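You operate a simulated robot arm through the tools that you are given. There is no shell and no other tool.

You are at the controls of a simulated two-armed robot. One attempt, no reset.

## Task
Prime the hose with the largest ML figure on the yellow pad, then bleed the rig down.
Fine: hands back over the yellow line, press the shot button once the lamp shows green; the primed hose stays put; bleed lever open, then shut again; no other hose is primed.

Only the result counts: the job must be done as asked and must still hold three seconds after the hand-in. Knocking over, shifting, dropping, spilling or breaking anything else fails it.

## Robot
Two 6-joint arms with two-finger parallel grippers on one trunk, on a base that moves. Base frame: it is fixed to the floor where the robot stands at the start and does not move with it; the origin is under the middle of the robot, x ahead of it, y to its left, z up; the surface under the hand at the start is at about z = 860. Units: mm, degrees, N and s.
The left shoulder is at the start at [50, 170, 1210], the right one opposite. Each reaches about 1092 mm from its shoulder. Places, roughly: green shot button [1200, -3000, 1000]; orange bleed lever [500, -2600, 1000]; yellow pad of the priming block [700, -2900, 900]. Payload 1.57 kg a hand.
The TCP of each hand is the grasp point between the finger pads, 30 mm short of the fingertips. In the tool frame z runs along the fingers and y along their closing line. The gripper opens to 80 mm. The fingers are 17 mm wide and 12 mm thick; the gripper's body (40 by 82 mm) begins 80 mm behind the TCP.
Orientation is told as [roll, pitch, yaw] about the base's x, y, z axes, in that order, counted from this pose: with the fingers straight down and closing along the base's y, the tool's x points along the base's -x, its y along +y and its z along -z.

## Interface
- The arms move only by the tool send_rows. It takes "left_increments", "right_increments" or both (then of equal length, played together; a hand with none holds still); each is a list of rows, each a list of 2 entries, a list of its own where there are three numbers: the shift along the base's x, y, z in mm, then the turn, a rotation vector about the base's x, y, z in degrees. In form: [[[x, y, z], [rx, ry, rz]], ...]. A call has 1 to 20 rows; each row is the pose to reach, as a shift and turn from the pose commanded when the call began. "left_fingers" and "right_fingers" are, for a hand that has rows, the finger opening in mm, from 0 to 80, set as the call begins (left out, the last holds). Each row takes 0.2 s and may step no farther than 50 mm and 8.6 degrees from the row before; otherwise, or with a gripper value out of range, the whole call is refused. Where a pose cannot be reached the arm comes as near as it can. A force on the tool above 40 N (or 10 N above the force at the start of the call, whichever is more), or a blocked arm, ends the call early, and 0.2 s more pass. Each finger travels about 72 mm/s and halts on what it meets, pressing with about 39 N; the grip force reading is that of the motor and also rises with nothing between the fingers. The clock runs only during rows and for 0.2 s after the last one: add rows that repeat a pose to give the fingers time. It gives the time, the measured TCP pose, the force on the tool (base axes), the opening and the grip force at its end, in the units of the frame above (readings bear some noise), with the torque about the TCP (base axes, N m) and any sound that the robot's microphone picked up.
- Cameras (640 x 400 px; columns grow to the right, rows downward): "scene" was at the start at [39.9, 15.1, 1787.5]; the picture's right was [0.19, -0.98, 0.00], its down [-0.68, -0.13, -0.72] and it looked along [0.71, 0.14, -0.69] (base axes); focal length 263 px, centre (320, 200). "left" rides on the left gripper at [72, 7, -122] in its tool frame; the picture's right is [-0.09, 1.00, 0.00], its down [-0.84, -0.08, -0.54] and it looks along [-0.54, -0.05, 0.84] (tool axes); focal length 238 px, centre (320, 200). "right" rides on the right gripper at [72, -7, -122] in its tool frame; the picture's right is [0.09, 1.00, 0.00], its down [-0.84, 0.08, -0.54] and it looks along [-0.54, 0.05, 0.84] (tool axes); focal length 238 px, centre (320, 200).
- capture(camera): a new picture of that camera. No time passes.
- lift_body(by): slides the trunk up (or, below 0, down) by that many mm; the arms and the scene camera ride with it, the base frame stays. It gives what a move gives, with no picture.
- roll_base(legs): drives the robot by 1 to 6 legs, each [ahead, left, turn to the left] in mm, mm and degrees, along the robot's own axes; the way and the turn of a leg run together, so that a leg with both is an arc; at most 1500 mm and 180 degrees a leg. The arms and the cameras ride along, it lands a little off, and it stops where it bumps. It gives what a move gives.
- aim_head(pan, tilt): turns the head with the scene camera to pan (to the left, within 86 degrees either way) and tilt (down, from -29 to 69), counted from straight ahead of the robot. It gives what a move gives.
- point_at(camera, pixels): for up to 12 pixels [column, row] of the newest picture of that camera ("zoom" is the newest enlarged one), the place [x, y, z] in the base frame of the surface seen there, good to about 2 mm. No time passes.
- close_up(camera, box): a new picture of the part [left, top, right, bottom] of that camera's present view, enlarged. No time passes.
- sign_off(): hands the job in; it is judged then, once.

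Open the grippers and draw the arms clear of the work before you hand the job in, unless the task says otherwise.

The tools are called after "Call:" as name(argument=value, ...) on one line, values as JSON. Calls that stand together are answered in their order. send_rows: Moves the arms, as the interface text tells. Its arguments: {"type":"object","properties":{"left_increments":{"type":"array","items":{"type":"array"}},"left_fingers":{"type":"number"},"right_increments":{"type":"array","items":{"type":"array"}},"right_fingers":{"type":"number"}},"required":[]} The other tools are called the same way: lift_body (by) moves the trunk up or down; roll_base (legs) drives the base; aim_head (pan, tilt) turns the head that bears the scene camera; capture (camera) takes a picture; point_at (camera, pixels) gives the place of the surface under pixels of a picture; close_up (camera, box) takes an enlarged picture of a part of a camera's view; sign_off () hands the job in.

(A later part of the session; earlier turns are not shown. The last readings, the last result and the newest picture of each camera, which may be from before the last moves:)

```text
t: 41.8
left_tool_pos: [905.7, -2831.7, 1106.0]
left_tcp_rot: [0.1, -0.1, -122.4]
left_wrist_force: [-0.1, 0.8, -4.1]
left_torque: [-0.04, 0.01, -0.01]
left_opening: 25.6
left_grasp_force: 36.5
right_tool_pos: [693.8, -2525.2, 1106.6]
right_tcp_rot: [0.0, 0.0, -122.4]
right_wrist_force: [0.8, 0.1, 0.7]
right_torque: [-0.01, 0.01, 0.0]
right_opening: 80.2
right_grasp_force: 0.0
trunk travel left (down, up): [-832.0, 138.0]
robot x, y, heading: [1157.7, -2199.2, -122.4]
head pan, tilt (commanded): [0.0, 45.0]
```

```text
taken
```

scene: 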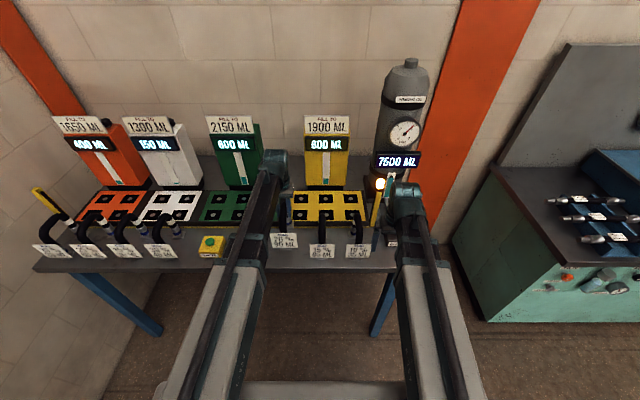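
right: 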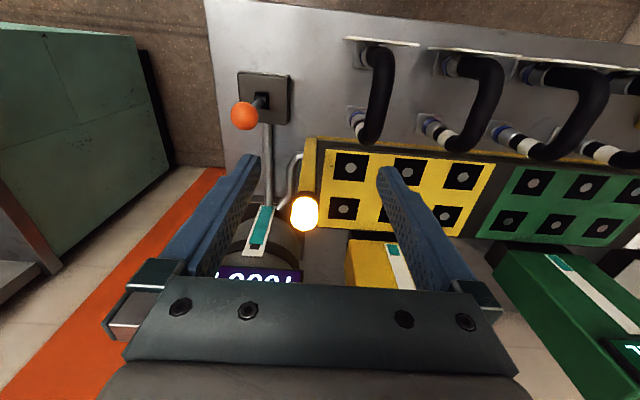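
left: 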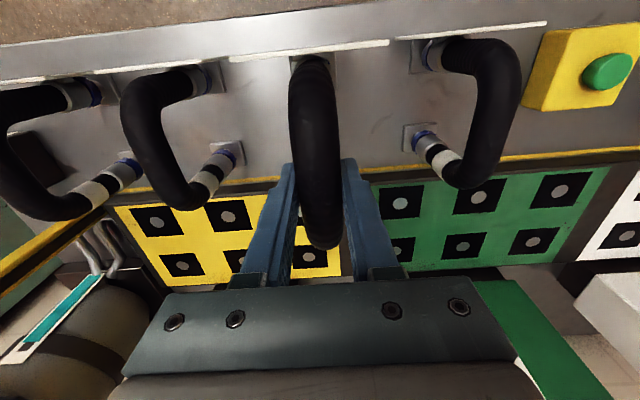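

I measure the yellow and green reservoir edges and their signs, plus discs and lamp again, in the fresh scene picture.

Call:
point_at(camera="scene", pixels=[[310, 170], [345, 170], [308, 126], [346, 126], [327, 183], [240, 170], [255, 140], [297, 198], [327, 197], [352, 197], [325, 215], [350, 215]])

Call:
point_at(camera="left", pixels=[[159, 221], [228, 216], [182, 265], [238, 260], [308, 258], [400, 202], [480, 196], [462, 246], [316, 70], [316, 120], [315, 200], [312, 100]])

```text
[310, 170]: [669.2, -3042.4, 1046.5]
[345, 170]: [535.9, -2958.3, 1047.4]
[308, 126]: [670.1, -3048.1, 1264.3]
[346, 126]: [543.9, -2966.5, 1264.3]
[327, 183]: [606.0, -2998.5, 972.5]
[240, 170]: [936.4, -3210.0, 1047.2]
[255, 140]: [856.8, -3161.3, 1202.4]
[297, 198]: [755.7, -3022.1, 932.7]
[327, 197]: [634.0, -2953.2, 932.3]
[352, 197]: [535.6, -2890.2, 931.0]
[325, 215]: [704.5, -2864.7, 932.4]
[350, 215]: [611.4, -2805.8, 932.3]
```

```text
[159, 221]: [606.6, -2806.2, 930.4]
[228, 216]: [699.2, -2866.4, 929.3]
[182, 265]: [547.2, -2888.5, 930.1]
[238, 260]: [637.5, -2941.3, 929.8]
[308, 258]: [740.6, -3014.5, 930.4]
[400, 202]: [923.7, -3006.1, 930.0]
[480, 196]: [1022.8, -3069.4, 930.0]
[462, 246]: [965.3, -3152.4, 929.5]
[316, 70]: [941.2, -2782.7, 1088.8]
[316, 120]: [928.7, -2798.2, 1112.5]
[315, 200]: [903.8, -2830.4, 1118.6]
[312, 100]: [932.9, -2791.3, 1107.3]
```

The yellow reservoir's face is at v≈394, 115 mm behind the target, so there is room. I move the held hose by Δu -39.5, Δv +188.8 (base shift [-134,-138.5]) at this height.

Call:
send_rows(left_increments=[[[-22, -23, 0], [0, 0, 0]], [[-45, -46, 0], [0, 0, 0]], [[-67, -69, 0], [0, 0, 0]], [[-89, -92, 0], [0, 0, 0]], [[-112, -115, 0], [0, 0, 0]], [[-134.3, -138.5, 0], [0, 0, 0]], [[-134.3, -138.5, 0], [0, 0, 0]], [[-134.3, -138.5, 0], [0, 0, 0]]])

Call:
capture(camera="left")

Call:
capture(camera="scene")

```text
t: 43.6
left_tool_pos: [772.1, -2971.2, 1105.9]
left_tcp_rot: [0.1, -0.1, -122.4]
left_wrist_force: [0.0, 0.0, -4.5]
left_torque: [-0.04, 0.01, -0.01]
left_opening: 25.2
left_grasp_force: 36.6
right_tool_pos: [693.9, -2524.4, 1107.2]
right_tcp_rot: [-0.1, 0.0, -122.4]
right_wrist_force: [0.5, -0.2, 0.2]
right_torque: [0.0, -0.01, -0.01]
right_opening: 80.2
right_grasp_force: 0.1
trunk travel left (down, up): [-832.0, 138.0]
robot x, y, heading: [1157.3, -2194.9, -122.2]
head pan, tilt (commanded): [0.0, 45.0]
```

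```text
taken
```

left: 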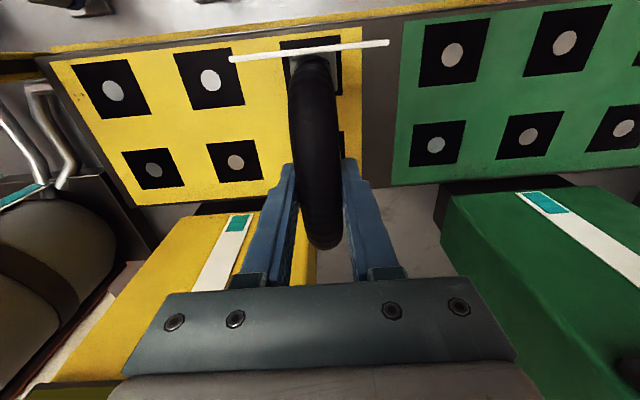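

```text
taken
```

scene: 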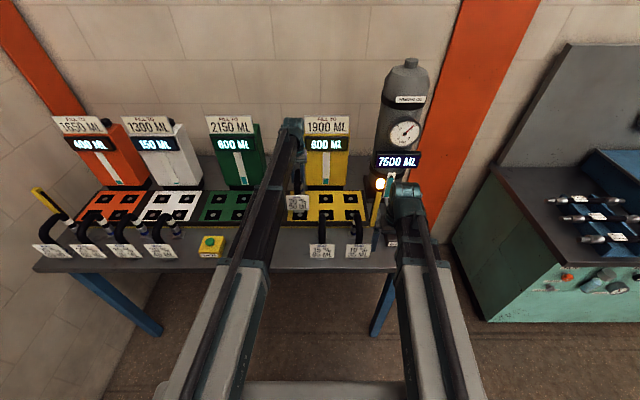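

The hose hangs over column 3 (square edges visible at 281 and 341, row ~60). I measure discs of columns 1–2 here and the square's edges to check the alignment.

Call:
point_at(camera="left", pixels=[[113, 90], [211, 81], [153, 170], [236, 162], [452, 55], [436, 146], [316, 120], [314, 190], [316, 80], [338, 70], [285, 72], [344, 150]])

Call:
close_up(camera="scene", box=[260, 180, 380, 260])

Call:
close_up(camera="left", box=[220, 20, 420, 260])

```text
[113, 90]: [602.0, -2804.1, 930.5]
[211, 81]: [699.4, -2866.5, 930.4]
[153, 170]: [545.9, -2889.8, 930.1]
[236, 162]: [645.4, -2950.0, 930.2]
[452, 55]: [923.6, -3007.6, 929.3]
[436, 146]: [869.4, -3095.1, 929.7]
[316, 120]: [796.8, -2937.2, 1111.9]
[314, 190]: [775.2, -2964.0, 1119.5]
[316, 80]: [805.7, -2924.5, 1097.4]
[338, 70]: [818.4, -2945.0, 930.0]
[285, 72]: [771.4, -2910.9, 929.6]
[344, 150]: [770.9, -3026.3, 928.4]
```

```text
5.00 times, centred on (320, 220) of scene
```

zoom: 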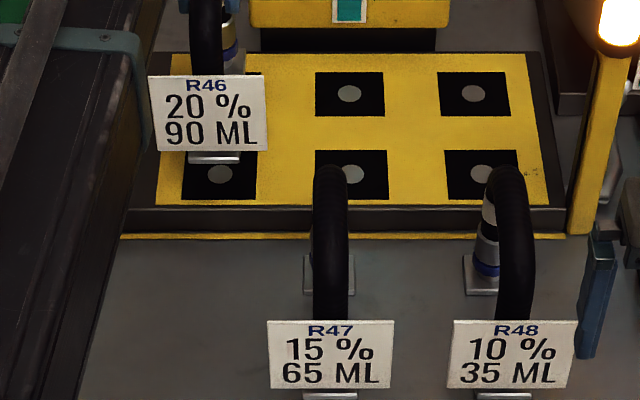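

```text
1.67 times, centred on (320, 140) of left
```

zoom: 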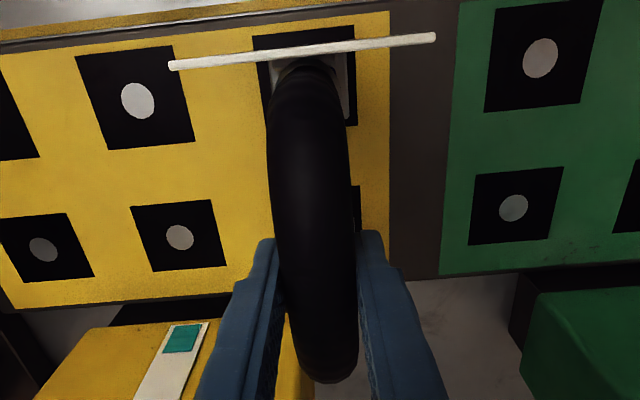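

The close view shows the square steel feet belong to the hose (the foot at (213,158) moved along), so it will stand on the pad at z≈930, 29 mm above its old place. The tube is ~3 mm left of column centre; I shift -3 in u and lower 22.

Call:
send_rows(left_increments=[[[-2.5, 1.6, 0], [0, 0, 0]], [[-2.5, 1.6, 0], [0, 0, 0]]])

Call:
lift_body(by=-22)

Call:
capture(camera="left")

Call:
close_up(camera="scene", box=[265, 170, 345, 230])

```text
t: 44.2
left_tool_pos: [769.5, -2969.3, 1105.4]
left_tcp_rot: [0.2, -0.1, -122.4]
left_wrist_force: [0.1, 0.1, -4.4]
left_torque: [0.0, 0.01, 0.02]
left_opening: 25.3
left_grasp_force: 36.6
right_tool_pos: [693.3, -2523.7, 1106.2]
right_tcp_rot: [0.0, 0.0, -122.4]
right_wrist_force: [-0.3, 0.9, 0.5]
right_torque: [-0.04, 0.03, 0.02]
right_opening: 80.0
right_grasp_force: 0.2
trunk travel left (down, up): [-832.0, 138.0]
robot x, y, heading: [1156.7, -2201.0, -122.2]
head pan, tilt (commanded): [0.0, 45.0]
```

```text
t: 44.9
left_tool_pos: [770.3, -2968.9, 1084.0]
left_tcp_rot: [0.1, -0.1, -122.3]
left_wrist_force: [0.1, -0.6, -4.0]
left_torque: [-0.01, 0.01, 0.02]
left_opening: 25.2
left_grasp_force: 36.8
right_tool_pos: [693.4, -2523.7, 1084.4]
right_tcp_rot: [-0.1, 0.0, -122.4]
right_wrist_force: [-0.4, 0.1, 0.9]
right_torque: [-0.01, -0.01, 0.01]
right_opening: 80.4
right_grasp_force: 0.1
trunk travel left (down, up): [-810.0, 160.0]
robot x, y, heading: [1157.5, -2196.6, -122.3]
head pan, tilt (commanded): [0.0, 45.0]
```

```text
taken
```

left: 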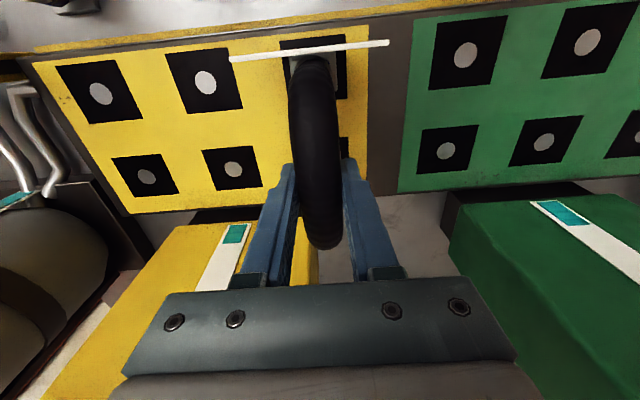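

```text
6.67 times, centred on (305, 200) of scene
```

zoom: 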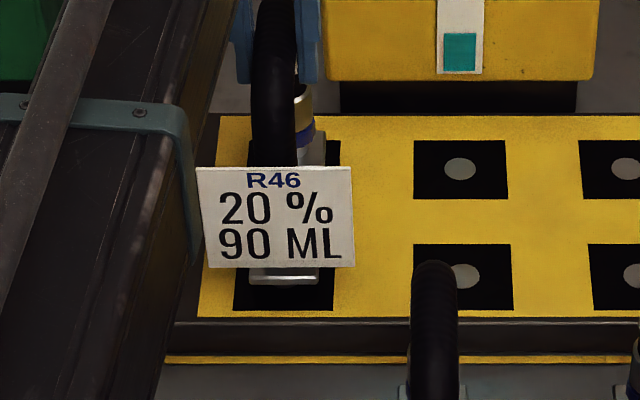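

The front foot is centred sideways on its black square (foot 250–320, square 233–335). I lower 11 more, close to contact.

Call:
lift_body(by=-10)

Call:
close_up(camera="scene", box=[265, 170, 345, 230])

Call:
point_at(camera="zoom", pixels=[[255, 284], [285, 284], [315, 284], [255, 300], [320, 300], [240, 300], [328, 290], [310, 155], [322, 155], [332, 155]])

```text
t: 45.5
left_tool_pos: [770.3, -2970.0, 1074.6]
left_tcp_rot: [0.0, -0.1, -122.4]
left_wrist_force: [-1.0, 0.2, -4.4]
left_torque: [-0.02, 0.0, -0.03]
left_opening: 25.5
left_grasp_force: 36.7
right_tool_pos: [694.1, -2524.9, 1074.5]
right_tcp_rot: [-0.1, 0.0, -122.4]
right_wrist_force: [-0.3, -0.6, 0.1]
right_torque: [0.02, -0.02, -0.03]
right_opening: 79.8
right_grasp_force: 0.2
trunk travel left (down, up): [-800.0, 170.0]
robot x, y, heading: [1157.8, -2194.6, -122.7]
head pan, tilt (commanded): [0.0, 45.0]
```

```text
6.67 times, centred on (305, 200) of scene
```

zoom: 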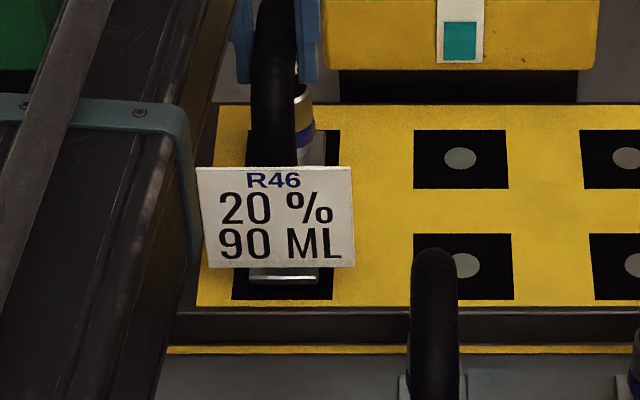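

```text
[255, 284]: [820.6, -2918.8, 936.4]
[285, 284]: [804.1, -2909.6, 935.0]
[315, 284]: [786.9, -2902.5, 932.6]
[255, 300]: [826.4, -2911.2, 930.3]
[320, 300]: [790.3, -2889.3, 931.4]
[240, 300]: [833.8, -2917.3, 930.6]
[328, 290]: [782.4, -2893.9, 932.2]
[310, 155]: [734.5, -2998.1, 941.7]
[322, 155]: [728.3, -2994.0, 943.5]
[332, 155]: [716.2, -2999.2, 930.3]
```

Foot and square are aligned within about 1 mm (foot centre u≈468.7, v≈228.5; square u≈469, v≈228). I lower 3 more and watch the force.

Call:
lift_body(by=-3)

```text
t: 46.0
left_tool_pos: [769.5, -2969.8, 1071.6]
left_tcp_rot: [0.1, -0.3, -122.3]
left_wrist_force: [-2.2, -1.7, 2.2]
left_torque: [0.05, -0.07, -0.04]
left_opening: 25.3
left_grasp_force: 36.9
right_tool_pos: [693.8, -2524.1, 1072.4]
right_tcp_rot: [-0.1, 0.0, -122.4]
right_wrist_force: [0.2, 0.6, -1.1]
right_torque: [0.0, -0.01, 0.01]
right_opening: 79.9
right_grasp_force: 0.1
trunk travel left (down, up): [-797.0, 173.0]
robot x, y, heading: [1157.6, -2198.7, -122.4]
head pan, tilt (commanded): [0.0, 45.0]
```

The force went from -4.4 to +2.2 N: the hose now stands on the pad. I open the left fingers.

Call:
send_rows(left_increments=[[[0, 0, 0], [0, 0, 0]], [[0, 0, 0], [0, 0, 0]], [[0, 0, 0], [0, 0, 0]], [[0, 0, 0], [0, 0, 0]]], left_fingers=78)

Call:
capture(camera="left")

Call:
close_up(camera="scene", box=[265, 150, 395, 240])

```text
t: 47.0
left_tool_pos: [770.4, -2968.8, 1072.6]
left_tcp_rot: [0.1, -0.1, -122.3]
left_wrist_force: [-0.9, 0.5, 0.7]
left_torque: [0.01, 0.02, 0.01]
left_opening: 78.3
left_grasp_force: 0.0
right_tool_pos: [694.0, -2524.7, 1071.2]
right_tcp_rot: [0.0, -0.1, -122.4]
right_wrist_force: [0.0, 0.2, 0.6]
right_torque: [0.04, -0.04, 0.02]
right_opening: 80.0
right_grasp_force: 0.1
trunk travel left (down, up): [-797.0, 173.0]
robot x, y, heading: [1156.8, -2194.1, -122.4]
head pan, tilt (commanded): [0.0, 45.0]
```

```text
taken
```

left: 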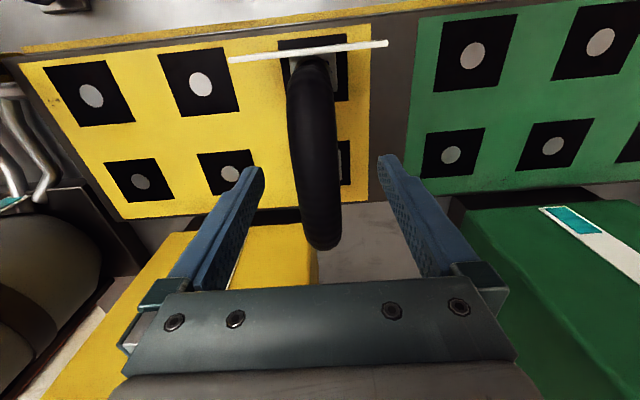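

```text
4.44 times, centred on (330, 195) of scene
```

zoom: 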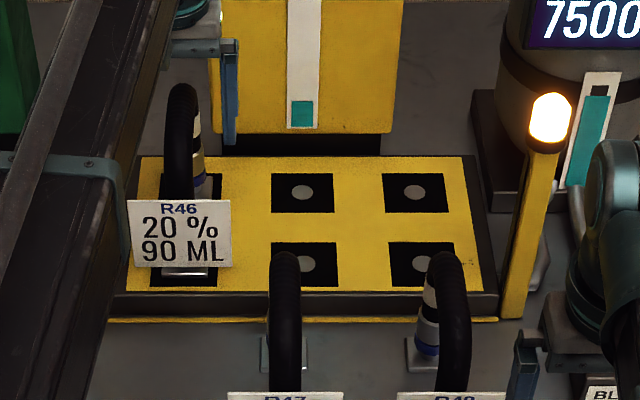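

R46 stands upright on the yellow pad between the open fingers. I raise the trunk 72 to clear its top, then draw the left hand back over the yellow line.

Call:
lift_body(by=72)

Call:
send_rows(left_increments=[[[22, 35, 0], [0, 0, 0]], [[44, 70, 0], [0, 0, 0]], [[66, 105, 0], [0, 0, 0]], [[88, 140, 0], [0, 0, 0]], [[110, 175, 0], [0, 0, 0]], [[132, 210, 0], [0, 0, 0]], [[132, 210, 0], [0, 0, 0]]])

Call:
capture(camera="scene")

Call:
capture(camera="left")

```text
t: 48.1
left_tool_pos: [769.2, -2969.8, 1144.0]
left_tcp_rot: [0.0, -0.2, -122.5]
left_wrist_force: [-0.2, -0.1, -0.1]
left_torque: [0.01, 0.0, 0.03]
left_opening: 77.8
left_grasp_force: 0.1
right_tool_pos: [693.6, -2526.1, 1143.2]
right_tcp_rot: [0.0, 0.0, -122.4]
right_wrist_force: [-0.2, -0.5, -0.5]
right_torque: [0.0, 0.01, 0.03]
right_opening: 79.9
right_grasp_force: 0.1
trunk travel left (down, up): [-869.0, 101.0]
robot x, y, heading: [1154.2, -2194.5, -122.6]
head pan, tilt (commanded): [0.0, 45.0]
```

```text
t: 49.7
left_tool_pos: [901.9, -2761.4, 1143.5]
left_tcp_rot: [0.1, -0.2, -122.4]
left_wrist_force: [0.6, 0.0, 0.1]
left_torque: [0.0, 0.04, -0.02]
left_opening: 78.2
left_grasp_force: 0.2
right_tool_pos: [693.6, -2525.0, 1143.2]
right_tcp_rot: [-0.1, 0.0, -122.4]
right_wrist_force: [-0.5, 0.9, -0.6]
right_torque: [0.0, -0.02, -0.01]
right_opening: 80.0
right_grasp_force: 0.1
trunk travel left (down, up): [-869.0, 101.0]
robot x, y, heading: [1155.1, -2195.8, -122.4]
head pan, tilt (commanded): [0.0, 45.0]
```

```text
taken
```

scene: 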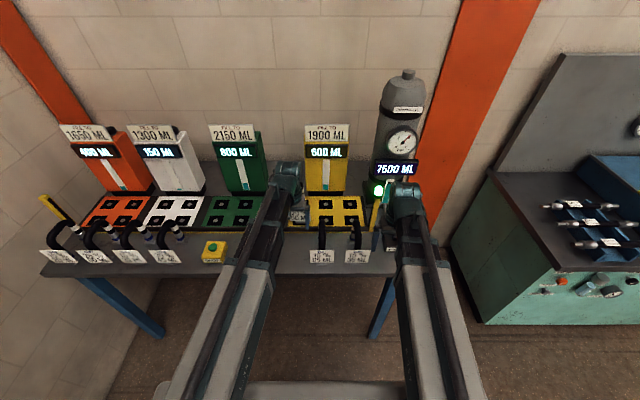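

```text
taken
```

left: 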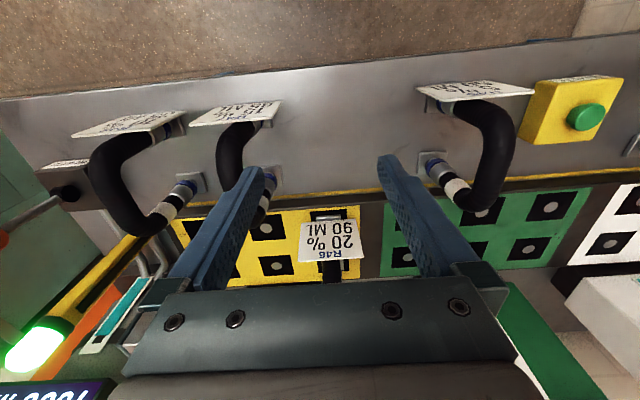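

The lamp now shows green (scene (378,190) and left view (35,350)). I measure the button top at left (586,117) and its housing.

Call:
point_at(camera="left", pixels=[[582, 111], [590, 118], [580, 124], [600, 110], [540, 135], [588, 82], [333, 225], [460, 90], [495, 110], [570, 100]])

Call:
close_up(camera="scene", box=[170, 220, 250, 280])

Call:
point_at(camera="scene", pixels=[[214, 245], [211, 244], [217, 245], [214, 248], [378, 190], [214, 260]])

```text
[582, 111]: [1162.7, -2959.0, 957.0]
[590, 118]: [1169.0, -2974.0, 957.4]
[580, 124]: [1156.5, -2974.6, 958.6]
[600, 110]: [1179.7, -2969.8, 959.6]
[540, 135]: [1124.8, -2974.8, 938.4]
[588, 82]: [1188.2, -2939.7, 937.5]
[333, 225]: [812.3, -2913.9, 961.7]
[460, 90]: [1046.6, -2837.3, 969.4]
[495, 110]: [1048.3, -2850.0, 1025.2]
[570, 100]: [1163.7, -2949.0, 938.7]
```

```text
6.67 times, centred on (210, 250) of scene
```

zoom: 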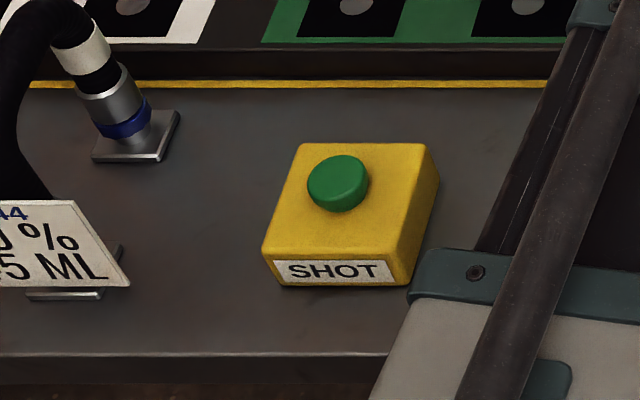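

```text
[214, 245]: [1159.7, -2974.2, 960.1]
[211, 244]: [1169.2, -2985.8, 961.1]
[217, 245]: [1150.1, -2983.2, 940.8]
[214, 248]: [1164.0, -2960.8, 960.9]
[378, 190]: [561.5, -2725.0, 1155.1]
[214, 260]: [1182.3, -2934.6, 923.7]
```

I measure the button centre in the zoom at (337,180).

Call:
point_at(camera="zoom", pixels=[[337, 178], [318, 175], [358, 178], [337, 162], [337, 195], [300, 150], [430, 155], [275, 245]])

```text
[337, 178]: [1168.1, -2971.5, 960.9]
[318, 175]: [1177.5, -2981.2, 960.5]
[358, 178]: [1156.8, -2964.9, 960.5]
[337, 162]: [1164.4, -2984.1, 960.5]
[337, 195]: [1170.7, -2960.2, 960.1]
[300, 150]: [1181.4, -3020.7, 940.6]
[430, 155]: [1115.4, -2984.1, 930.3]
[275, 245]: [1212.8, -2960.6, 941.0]
```

Button centre is at about (1167.5,-2972,960.5), u≈808, v≈68. I move the left hand above it at the present height while closing the fingers.

Call:
send_rows(left_increments=[[[33, -26, 0], [0, 0, 0]], [[66, -52, 0], [0, 0, 0]], [[99, -79, 0], [0, 0, 0]], [[132, -105, 0], [0, 0, 0]], [[165, -131, 0], [0, 0, 0]], [[198, -157, 0], [0, 0, 0]], [[231, -184, 0], [0, 0, 0]], [[265.6, -210.6, 0], [0, 0, 0]], [[265.6, -210.6, 0], [0, 0, 0]], [[265.6, -210.6, 0], [0, 0, 0]]], left_fingers=0)

Call:
capture(camera="scene")

Call:
capture(camera="left")

```text
t: 51.9
left_tool_pos: [1170.0, -2968.5, 1143.9]
left_tcp_rot: [0.0, -0.2, -122.5]
left_wrist_force: [0.9, 0.6, -0.7]
left_torque: [0.0, -0.01, 0.02]
left_opening: 0.0
left_grasp_force: 21.1
right_tool_pos: [694.7, -2524.9, 1144.3]
right_tcp_rot: [-0.1, -0.1, -122.3]
right_wrist_force: [0.2, 0.5, -1.1]
right_torque: [0.0, 0.0, 0.02]
right_opening: 79.8
right_grasp_force: 0.1
trunk travel left (down, up): [-869.0, 101.0]
robot x, y, heading: [1154.2, -2194.9, -122.2]
head pan, tilt (commanded): [0.0, 45.0]
```

```text
taken
```

scene: 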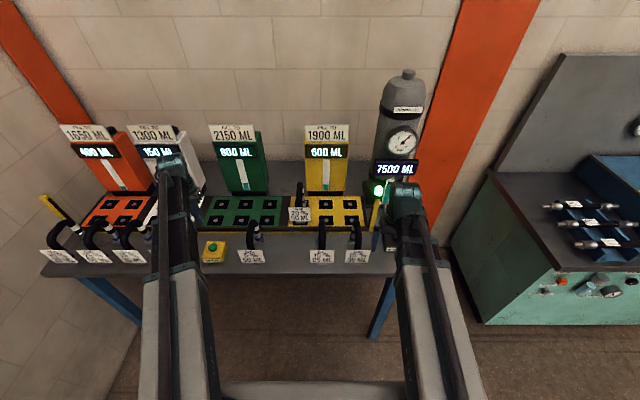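

```text
taken
```

left: 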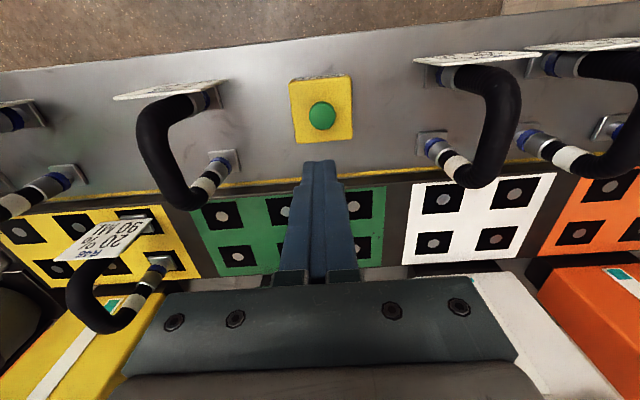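

R46 stands on both squares of column 3, and the hand is over the button. Before lowering 155 mm I measure the left arm links' position to check clearance over R44/R45.

Call:
point_at(camera="scene", pixels=[[172, 165], [175, 200], [165, 200], [190, 200], [178, 230], [165, 240], [195, 240], [170, 275], [165, 330], [195, 330], [180, 390], [200, 270]])

Call:
close_up(camera="scene", box=[110, 140, 250, 290])

```text
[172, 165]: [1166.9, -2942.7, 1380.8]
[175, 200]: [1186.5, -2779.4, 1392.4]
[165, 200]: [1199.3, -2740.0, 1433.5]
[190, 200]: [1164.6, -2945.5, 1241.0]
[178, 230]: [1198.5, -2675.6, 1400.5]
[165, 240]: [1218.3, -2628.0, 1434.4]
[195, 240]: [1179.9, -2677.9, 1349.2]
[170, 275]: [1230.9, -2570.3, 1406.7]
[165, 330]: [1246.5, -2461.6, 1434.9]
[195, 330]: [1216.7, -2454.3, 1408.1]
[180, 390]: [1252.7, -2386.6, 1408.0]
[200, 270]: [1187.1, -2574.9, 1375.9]
```

```text
2.67 times, centred on (180, 215) of scene
```

zoom: 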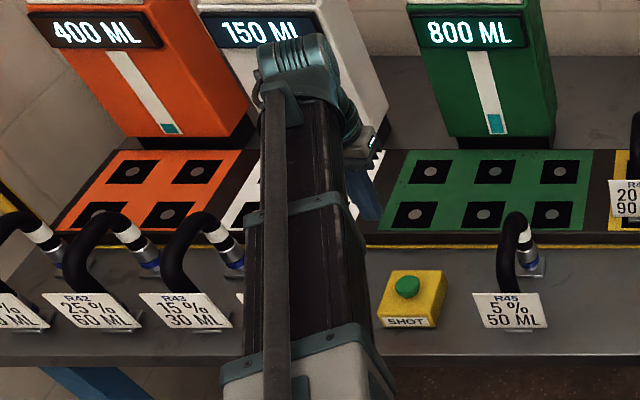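

The arm links ride 180+ mm above the TCP, so there is ample clearance. I fine-adjust by (-2,-3) and lower the trunk 146, so the fingertips are about 8 mm above the button.

Call:
send_rows(left_increments=[[[-2, -3, 0], [0, 0, 0]], [[-2, -3, 0], [0, 0, 0]]])

Call:
lift_body(by=-146)

Call:
capture(camera="left")

Call:
capture(camera="scene")

```text
t: 52.5
left_tool_pos: [1166.4, -2972.9, 1143.2]
left_tcp_rot: [0.1, -0.2, -122.4]
left_wrist_force: [0.4, 0.4, -0.1]
left_torque: [0.02, -0.01, 0.0]
left_opening: 0.1
left_grasp_force: 21.3
right_tool_pos: [693.9, -2525.2, 1143.4]
right_tcp_rot: [0.1, 0.0, -122.4]
right_wrist_force: [0.6, -0.3, 0.1]
right_torque: [0.01, 0.0, 0.0]
right_opening: 79.9
right_grasp_force: 0.2
trunk travel left (down, up): [-869.0, 101.0]
robot x, y, heading: [1159.2, -2196.0, -122.6]
head pan, tilt (commanded): [0.0, 45.0]
```

```text
t: 54.2
left_tool_pos: [1165.7, -2973.4, 997.3]
left_tcp_rot: [0.2, -0.1, -122.4]
left_wrist_force: [0.2, 0.2, 0.0]
left_torque: [0.02, -0.02, 0.01]
left_opening: 0.1
left_grasp_force: 21.0
right_tool_pos: [694.2, -2524.0, 997.9]
right_tcp_rot: [0.0, 0.0, -122.3]
right_wrist_force: [-0.4, 0.4, 0.4]
right_torque: [-0.03, 0.02, 0.01]
right_opening: 80.1
right_grasp_force: 0.1
trunk travel left (down, up): [-723.0, 247.0]
robot x, y, heading: [1153.8, -2194.4, -122.3]
head pan, tilt (commanded): [0.0, 45.0]
```

```text
taken
```

left: 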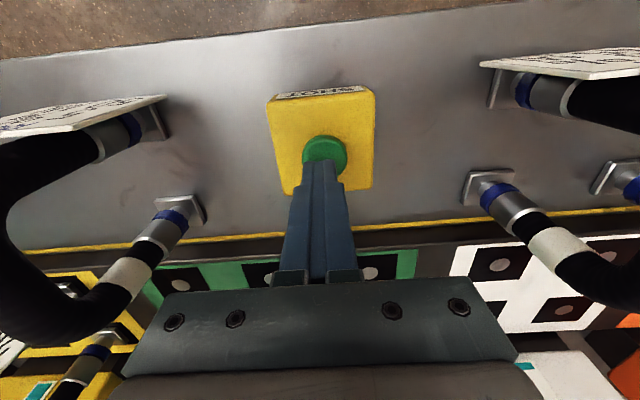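

```text
taken
```

scene: 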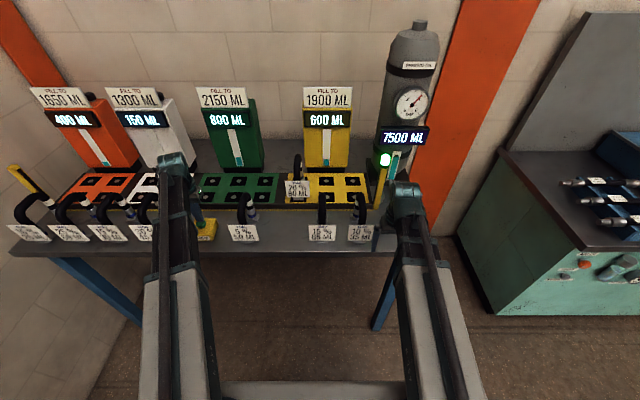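

The lamp is still green and the fingertips are just over the button, slightly on the far side. I shift 4 mm toward me and lower 8 to touch.

Call:
send_rows(left_increments=[[[2.1, 3.4, 0], [0, 0, 0]], [[2.1, 3.4, 0], [0, 0, 0]]])

Call:
lift_body(by=-8)

```text
t: 54.8
left_tool_pos: [1168.3, -2969.4, 997.6]
left_tcp_rot: [0.1, -0.2, -122.4]
left_wrist_force: [-0.6, 0.4, 0.5]
left_torque: [-0.01, 0.03, -0.03]
left_opening: 0.0
left_grasp_force: 21.4
right_tool_pos: [694.1, -2524.6, 997.6]
right_tcp_rot: [0.0, 0.1, -122.4]
right_wrist_force: [-0.4, 0.2, 0.5]
right_torque: [-0.04, 0.01, 0.03]
right_opening: 79.9
right_grasp_force: 0.1
trunk travel left (down, up): [-723.0, 247.0]
robot x, y, heading: [1158.5, -2196.9, -122.3]
head pan, tilt (commanded): [0.0, 45.0]
```

```text
t: 55.4
left_tool_pos: [1169.1, -2969.5, 988.9]
left_tcp_rot: [0.2, -0.2, -122.5]
left_wrist_force: [0.7, -0.7, 0.3]
left_torque: [0.02, 0.01, 0.03]
left_opening: 0.1
left_grasp_force: 21.4
right_tool_pos: [693.8, -2524.4, 989.5]
right_tcp_rot: [0.0, 0.0, -122.4]
right_wrist_force: [-0.3, -0.1, -0.4]
right_torque: [0.01, 0.02, -0.03]
right_opening: 80.0
right_grasp_force: 0.0
trunk travel left (down, up): [-715.0, 255.0]
robot x, y, heading: [1157.6, -2198.1, -122.5]
head pan, tilt (commanded): [0.0, 45.0]
```

No contact force yet (tips near z≈959). I lower 4 more and read the force.

Call:
lift_body(by=-4)

Call:
capture(camera="scene")

```text
t: 55.9
left_tool_pos: [1167.5, -2969.1, 985.8]
left_tcp_rot: [0.1, -0.2, -122.4]
left_wrist_force: [0.0, -0.6, 3.0]
left_torque: [-0.03, -0.03, 0.01]
left_opening: 0.0
left_grasp_force: 21.4
right_tool_pos: [694.1, -2524.2, 986.6]
right_tcp_rot: [0.0, 0.0, -122.4]
right_wrist_force: [0.0, 0.0, 1.5]
right_torque: [-0.01, 0.02, 0.01]
right_opening: 80.2
right_grasp_force: 0.1
trunk travel left (down, up): [-711.0, 259.0]
robot x, y, heading: [1154.6, -2198.7, -122.1]
head pan, tilt (commanded): [0.0, 45.0]
heard: click
```

```text
taken
```

scene: 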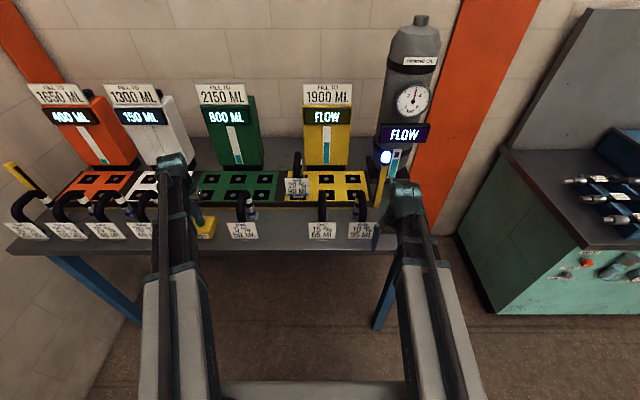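

A click was heard, the displays read FLOW and the lamp turned blue-white. I release the button by raising 12 and watch the displays.

Call:
lift_body(by=14)

Call:
capture(camera="scene")

Call:
close_up(camera="scene", box=[270, 70, 450, 220])

```text
t: 56.5
left_tool_pos: [1167.2, -2969.5, 999.1]
left_tcp_rot: [0.0, 0.0, -122.4]
left_wrist_force: [-0.2, -0.5, -0.3]
left_torque: [0.02, 0.0, 0.03]
left_opening: 0.0
left_grasp_force: 21.4
right_tool_pos: [693.7, -2525.0, 999.7]
right_tcp_rot: [0.0, 0.1, -122.3]
right_wrist_force: [0.1, 0.5, -0.4]
right_torque: [0.02, 0.02, 0.01]
right_opening: 79.9
right_grasp_force: 0.0
trunk travel left (down, up): [-725.0, 245.0]
robot x, y, heading: [1160.4, -2192.8, -122.1]
head pan, tilt (commanded): [0.0, 45.0]
```

```text
taken
```

scene: 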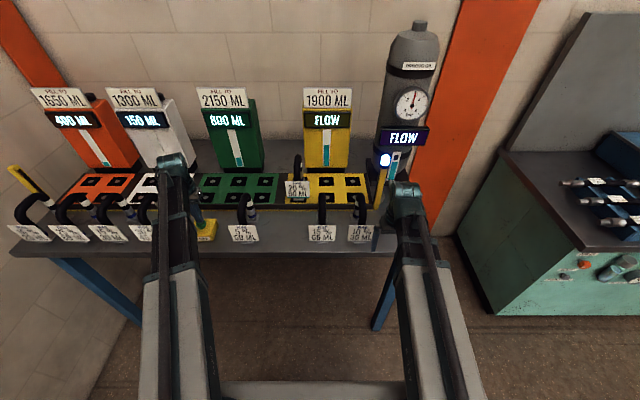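

```text
2.67 times, centred on (360, 145) of scene
```

zoom: 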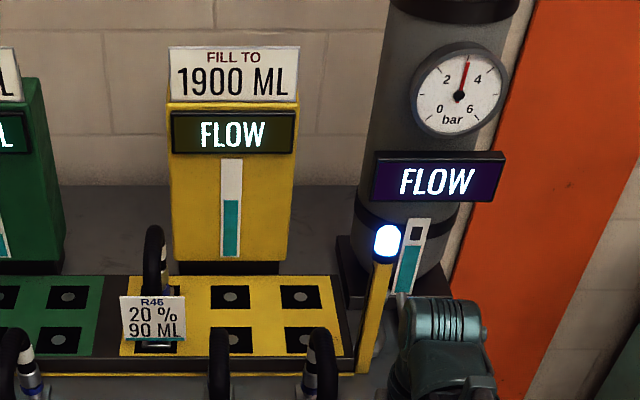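

FLOW is still running and the yellow level rises. I wait 2 s with the hand held still.

Call:
send_rows(left_increments=[[[0, 0, 0], [0, 0, 0]], [[0, 0, 0], [0, 0, 0]], [[0, 0, 0], [0, 0, 0]], [[0, 0, 0], [0, 0, 0]], [[0, 0, 0], [0, 0, 0]], [[0, 0, 0], [0, 0, 0]], [[0, 0, 0], [0, 0, 0]], [[0, 0, 0], [0, 0, 0]], [[0, 0, 0], [0, 0, 0]], [[0, 0, 0], [0, 0, 0]]])

Call:
close_up(camera="scene", box=[270, 70, 450, 220])

```text
t: 58.7
left_tool_pos: [1167.4, -2970.4, 1000.3]
left_tcp_rot: [0.1, -0.2, -122.3]
left_wrist_force: [-0.1, 0.3, -0.6]
left_torque: [-0.01, -0.03, -0.01]
left_opening: 0.0
left_grasp_force: 21.1
right_tool_pos: [694.5, -2524.5, 998.6]
right_tcp_rot: [0.0, 0.0, -122.5]
right_wrist_force: [0.5, -0.4, -1.0]
right_torque: [-0.07, 0.01, 0.01]
right_opening: 79.8
right_grasp_force: 0.0
trunk travel left (down, up): [-725.0, 245.0]
robot x, y, heading: [1159.6, -2197.7, -122.2]
head pan, tilt (commanded): [0.0, 45.0]
```

```text
2.67 times, centred on (360, 145) of scene
```

zoom: 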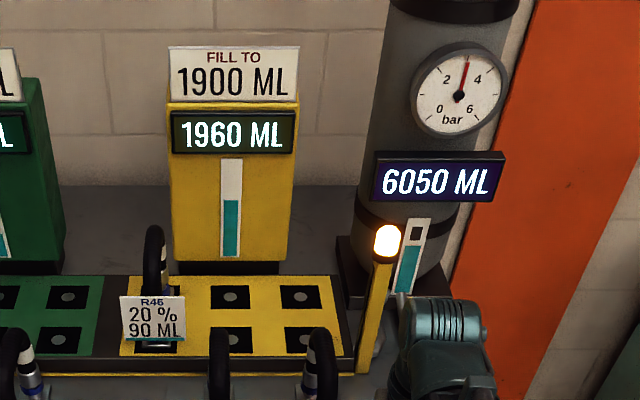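

The shot is finished: 1960 ML in the yellow vessel, oil 6050 ML, gauge at 3 bar, lamp back to amber, hose still in place. I raise 100 and withdraw the left hand from the table, then look at the bleed lever.

Call:
lift_body(by=110)

Call:
send_rows(left_increments=[[[21, 34, 0], [0, 0, 0]], [[42, 68, 0], [0, 0, 0]], [[64, 101, 0], [0, 0, 0]], [[80, 127, 0], [0, 0, 0]], [[80, 127, 0], [0, 0, 0]]])

Call:
capture(camera="right")

Call:
capture(camera="scene")

```text
t: 60.2
left_tool_pos: [1168.0, -2970.1, 1109.7]
left_tcp_rot: [0.1, -0.1, -122.3]
left_wrist_force: [-0.5, 0.5, 0.7]
left_torque: [-0.03, 0.01, 0.01]
left_opening: 0.0
left_grasp_force: 21.4
right_tool_pos: [692.7, -2524.2, 1109.7]
right_tcp_rot: [0.0, 0.0, -122.4]
right_wrist_force: [-0.7, 0.6, -0.7]
right_torque: [0.01, -0.02, -0.03]
right_opening: 80.2
right_grasp_force: 0.1
trunk travel left (down, up): [-835.0, 135.0]
robot x, y, heading: [1158.5, -2195.7, -122.1]
head pan, tilt (commanded): [0.0, 45.0]
```

```text
t: 61.4
left_tool_pos: [1248.8, -2841.7, 1109.5]
left_tcp_rot: [0.0, -0.1, -122.4]
left_wrist_force: [-0.2, 0.3, 0.2]
left_torque: [0.0, 0.03, -0.01]
left_opening: 0.0
left_grasp_force: 21.9
right_tool_pos: [694.0, -2525.3, 1109.2]
right_tcp_rot: [0.0, -0.1, -122.5]
right_wrist_force: [-0.2, 0.7, 0.3]
right_torque: [0.02, 0.0, 0.0]
right_opening: 80.2
right_grasp_force: 0.0
trunk travel left (down, up): [-835.0, 135.0]
robot x, y, heading: [1156.6, -2200.0, -122.3]
head pan, tilt (commanded): [0.0, 45.0]
```

```text
taken
```

right: 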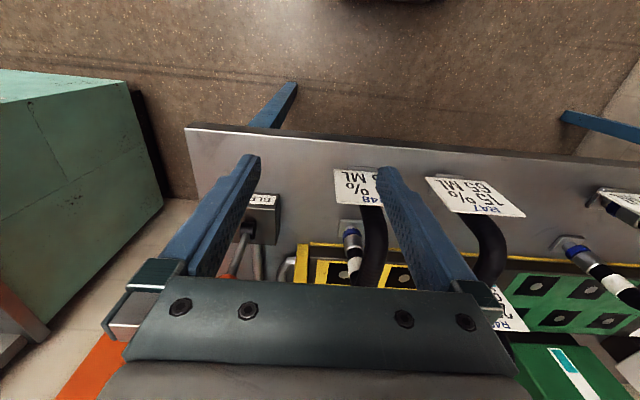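

```text
taken
```

scene: 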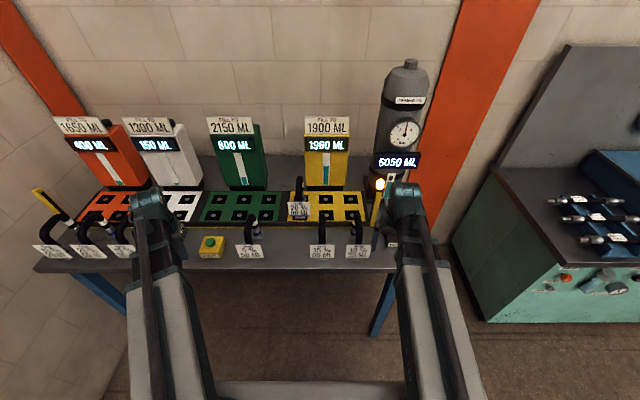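

The right arm hides the lever from the scene camera. I move the right hand 150 mm to the right (off the table) so both cameras can see the lever.

Call:
send_rows(right_increments=[[[-36, 23, 0], [0, 0, 0]], [[-72, 46, 0], [0, 0, 0]], [[-108, 68, 0], [0, 0, 0]], [[-140, 89, 0], [0, 0, 0]], [[-140, 89, 0], [0, 0, 0]]], right_fingers=80)

Call:
capture(camera="right")

Call:
capture(camera="scene")

Call:
close_up(camera="scene", box=[340, 160, 430, 280])

```text
t: 62.6
left_tool_pos: [1247.3, -2839.7, 1109.3]
left_tcp_rot: [0.1, -0.2, -122.4]
left_wrist_force: [0.9, 0.9, 0.0]
left_torque: [0.02, -0.01, 0.01]
left_opening: 0.0
left_grasp_force: 21.7
right_tool_pos: [553.2, -2437.4, 1109.1]
right_tcp_rot: [0.0, 0.0, -122.5]
right_wrist_force: [0.1, 0.6, 0.4]
right_torque: [-0.01, -0.01, 0.02]
right_opening: 80.0
right_grasp_force: 0.2
trunk travel left (down, up): [-835.0, 135.0]
robot x, y, heading: [1156.1, -2189.4, -122.4]
head pan, tilt (commanded): [0.0, 45.0]
```

```text
taken
```

right: 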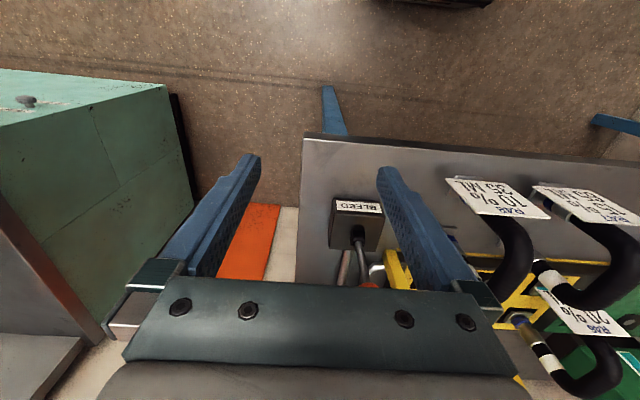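

```text
taken
```

scene: 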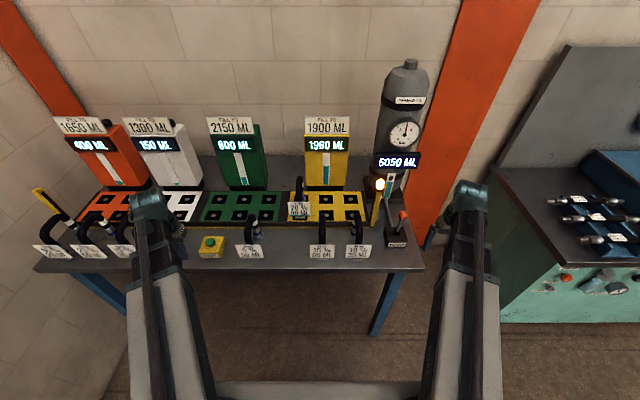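

```text
3.33 times, centred on (385, 220) of scene
```

zoom: 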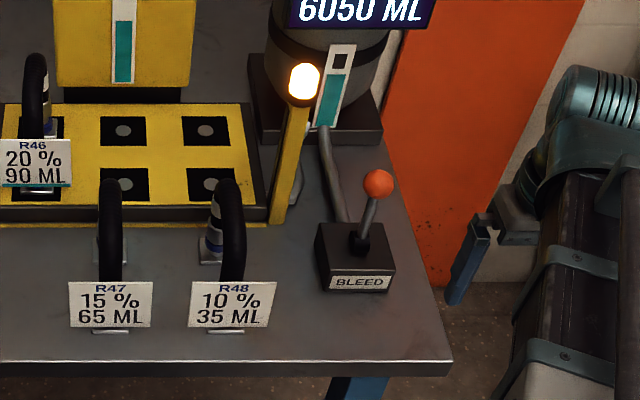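

Now the lever is clearly visible: orange ball at zoom (378,184), base slot at (361,243). I zoom closer and measure.

Call:
close_up(camera="scene", box=[375, 200, 425, 255])

Call:
point_at(camera="zoom", pixels=[[320, 80], [320, 110], [350, 90], [300, 150], [290, 200], [280, 240], [180, 230], [380, 250], [200, 320], [370, 330], [310, 60], [290, 100]])

```text
7.27 times, centred on (400, 228) of scene
```

zoom: 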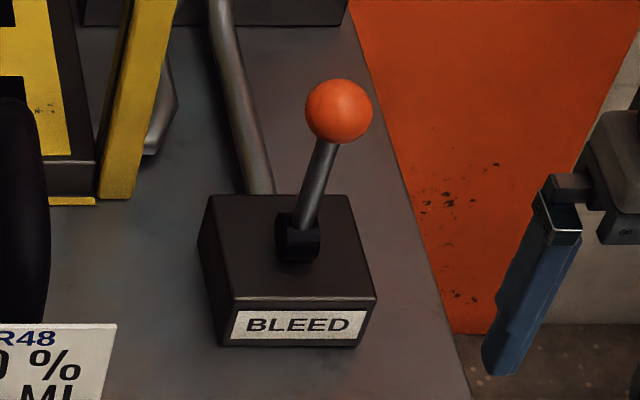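

```text
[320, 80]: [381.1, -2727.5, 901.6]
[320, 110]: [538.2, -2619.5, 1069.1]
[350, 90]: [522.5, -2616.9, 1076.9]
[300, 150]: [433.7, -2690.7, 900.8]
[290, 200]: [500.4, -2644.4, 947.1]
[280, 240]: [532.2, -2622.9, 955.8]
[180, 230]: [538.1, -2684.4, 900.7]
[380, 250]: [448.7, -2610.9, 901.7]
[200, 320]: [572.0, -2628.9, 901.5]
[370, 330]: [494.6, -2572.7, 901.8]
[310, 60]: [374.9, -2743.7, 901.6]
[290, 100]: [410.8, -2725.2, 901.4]
```

I measure ball, rod and pivot at precise pixels in this zoom.

Call:
point_at(camera="zoom", pixels=[[338, 110], [338, 85], [338, 138], [310, 112], [368, 112], [325, 160], [315, 185], [307, 212], [300, 245], [240, 280], [350, 285], [230, 210]])

```text
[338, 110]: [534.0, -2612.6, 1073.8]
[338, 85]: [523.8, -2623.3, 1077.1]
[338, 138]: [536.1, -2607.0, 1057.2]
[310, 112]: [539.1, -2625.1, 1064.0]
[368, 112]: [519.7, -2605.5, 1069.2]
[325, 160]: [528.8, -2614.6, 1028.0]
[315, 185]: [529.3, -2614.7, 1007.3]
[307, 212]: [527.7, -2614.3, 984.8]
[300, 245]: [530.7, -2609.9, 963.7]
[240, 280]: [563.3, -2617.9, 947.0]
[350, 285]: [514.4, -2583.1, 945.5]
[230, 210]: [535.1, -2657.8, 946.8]
```

The lever stands vertical over its base (ball centre about u 78.7, v 111, z 1065). I zoom with the right camera to see the hinge boss and any open/shut marks.

Call:
close_up(camera="right", box=[310, 180, 400, 290])

Call:
close_up(camera="scene", box=[385, 205, 415, 255])

```text
3.64 times, centred on (355, 235) of right
```

zoom: 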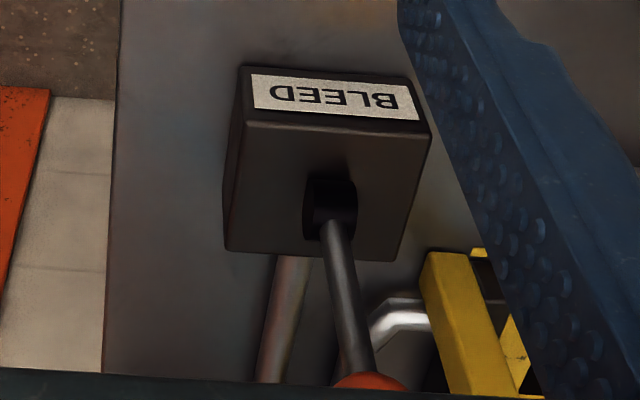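

```text
8.00 times, centred on (400, 230) of scene
```

zoom: 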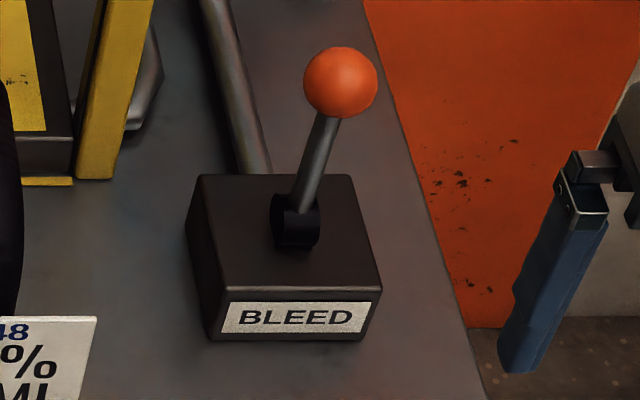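

The boss is a horizontal cylinder along the table's length, so the lever swings toward or away from me. I measure the cylinder's display, gauge and lamp for clearance behind the lever.

Call:
capture(camera="scene")

Call:
point_at(camera="scene", pixels=[[380, 162], [415, 162], [396, 170], [403, 131], [391, 178], [390, 190], [379, 183], [385, 184], [374, 184], [376, 215], [400, 190], [403, 100]])

```text
taken
```

scene: 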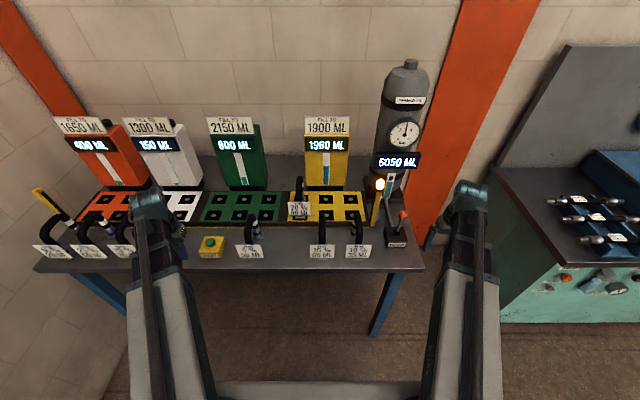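

```text
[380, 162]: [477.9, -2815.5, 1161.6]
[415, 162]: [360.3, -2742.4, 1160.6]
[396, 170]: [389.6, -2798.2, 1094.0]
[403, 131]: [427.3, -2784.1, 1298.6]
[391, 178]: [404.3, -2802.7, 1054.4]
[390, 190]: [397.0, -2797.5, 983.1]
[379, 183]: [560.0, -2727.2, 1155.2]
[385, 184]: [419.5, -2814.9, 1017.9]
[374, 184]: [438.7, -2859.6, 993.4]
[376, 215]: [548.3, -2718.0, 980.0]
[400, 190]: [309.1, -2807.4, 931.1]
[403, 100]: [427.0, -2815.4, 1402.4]
```

Display and gauge lie at v≈305, lamp at u≈164, v≈188, so a position just behind the lever (u 74, v 146) is clear. I raise 40, close the right fingers and move over and behind the ball.

Call:
lift_body(by=42)

Call:
send_rows(right_increments=[[[30, -19, 0], [0, 0, 0]], [[59.6, -37.7, 0], [0, 0, 0]], [[38, -72, 0], [0, 0, 0]], [[16.5, -106, 0], [0, 0, 0]], [[-5, -140, 0], [0, 0, 0]], [[-26.5, -174, 0], [0, 0, 0]], [[-47.8, -207.6, 0], [0, 0, 0]], [[-47.8, -207.6, 0], [0, 0, 0]], [[-47.8, -207.6, 0], [0, 0, 0]]], right_fingers=0)

Call:
capture(camera="right")

Call:
capture(camera="scene")

```text
t: 63.4
left_tool_pos: [1246.9, -2841.5, 1151.2]
left_tcp_rot: [0.1, -0.1, -122.5]
left_wrist_force: [0.2, 0.0, 0.1]
left_torque: [0.01, 0.02, 0.02]
left_opening: 0.0
left_grasp_force: 21.8
right_tool_pos: [553.1, -2436.6, 1151.4]
right_tcp_rot: [-0.1, 0.0, -122.3]
right_wrist_force: [-0.4, -0.2, -0.3]
right_torque: [0.01, 0.0, 0.02]
right_opening: 80.0
right_grasp_force: 0.1
trunk travel left (down, up): [-877.0, 93.0]
robot x, y, heading: [1153.4, -2199.6, -122.4]
head pan, tilt (commanded): [0.0, 45.0]
```

```text
t: 65.4
left_tool_pos: [1247.5, -2841.2, 1152.2]
left_tcp_rot: [0.2, -0.1, -122.5]
left_wrist_force: [-0.2, -0.6, 0.3]
left_torque: [-0.02, 0.01, -0.04]
left_opening: 0.0
left_grasp_force: 21.4
right_tool_pos: [504.8, -2645.7, 1150.6]
right_tcp_rot: [0.0, 0.0, -122.4]
right_wrist_force: [-1.3, 0.1, 0.2]
right_torque: [0.02, 0.03, 0.0]
right_opening: 0.0
right_grasp_force: 21.4
trunk travel left (down, up): [-877.0, 93.0]
robot x, y, heading: [1158.4, -2197.6, -122.5]
head pan, tilt (commanded): [0.0, 45.0]
```

```text
taken
```

right: 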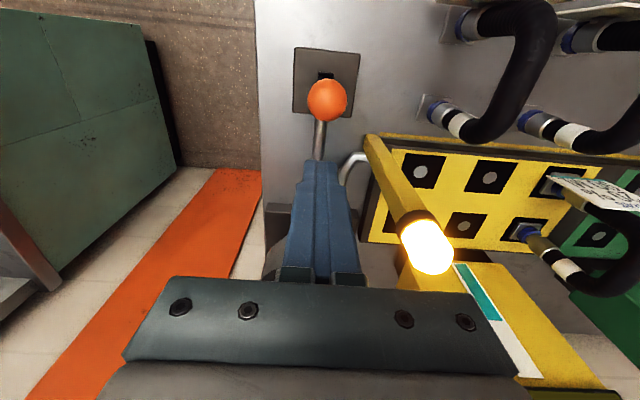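

```text
taken
```

scene: 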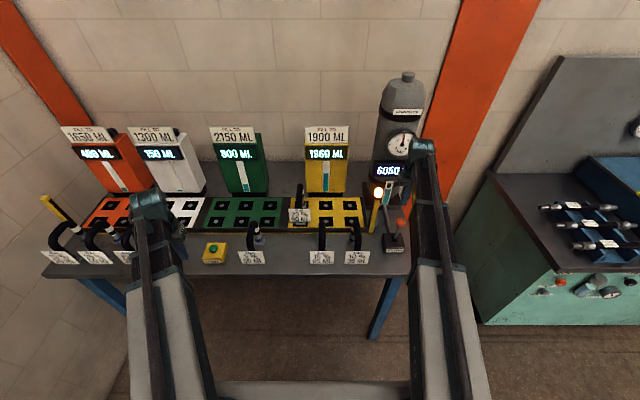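

The ball (right view (328,100)) lies just in front of the closed fingers (tip at (322,165)). I measure the ball from here.

Call:
point_at(camera="right", pixels=[[328, 100], [328, 84], [328, 116], [311, 100], [344, 100], [320, 140], [325, 76], [300, 80], [352, 80], [430, 245]])

```text
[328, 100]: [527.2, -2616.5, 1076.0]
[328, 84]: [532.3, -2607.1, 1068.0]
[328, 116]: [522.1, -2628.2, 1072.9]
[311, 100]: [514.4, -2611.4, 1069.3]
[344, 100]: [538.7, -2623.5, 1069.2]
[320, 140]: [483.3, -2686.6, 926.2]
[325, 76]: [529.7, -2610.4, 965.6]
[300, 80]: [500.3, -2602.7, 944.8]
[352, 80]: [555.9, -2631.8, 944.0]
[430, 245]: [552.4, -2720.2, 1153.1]
```

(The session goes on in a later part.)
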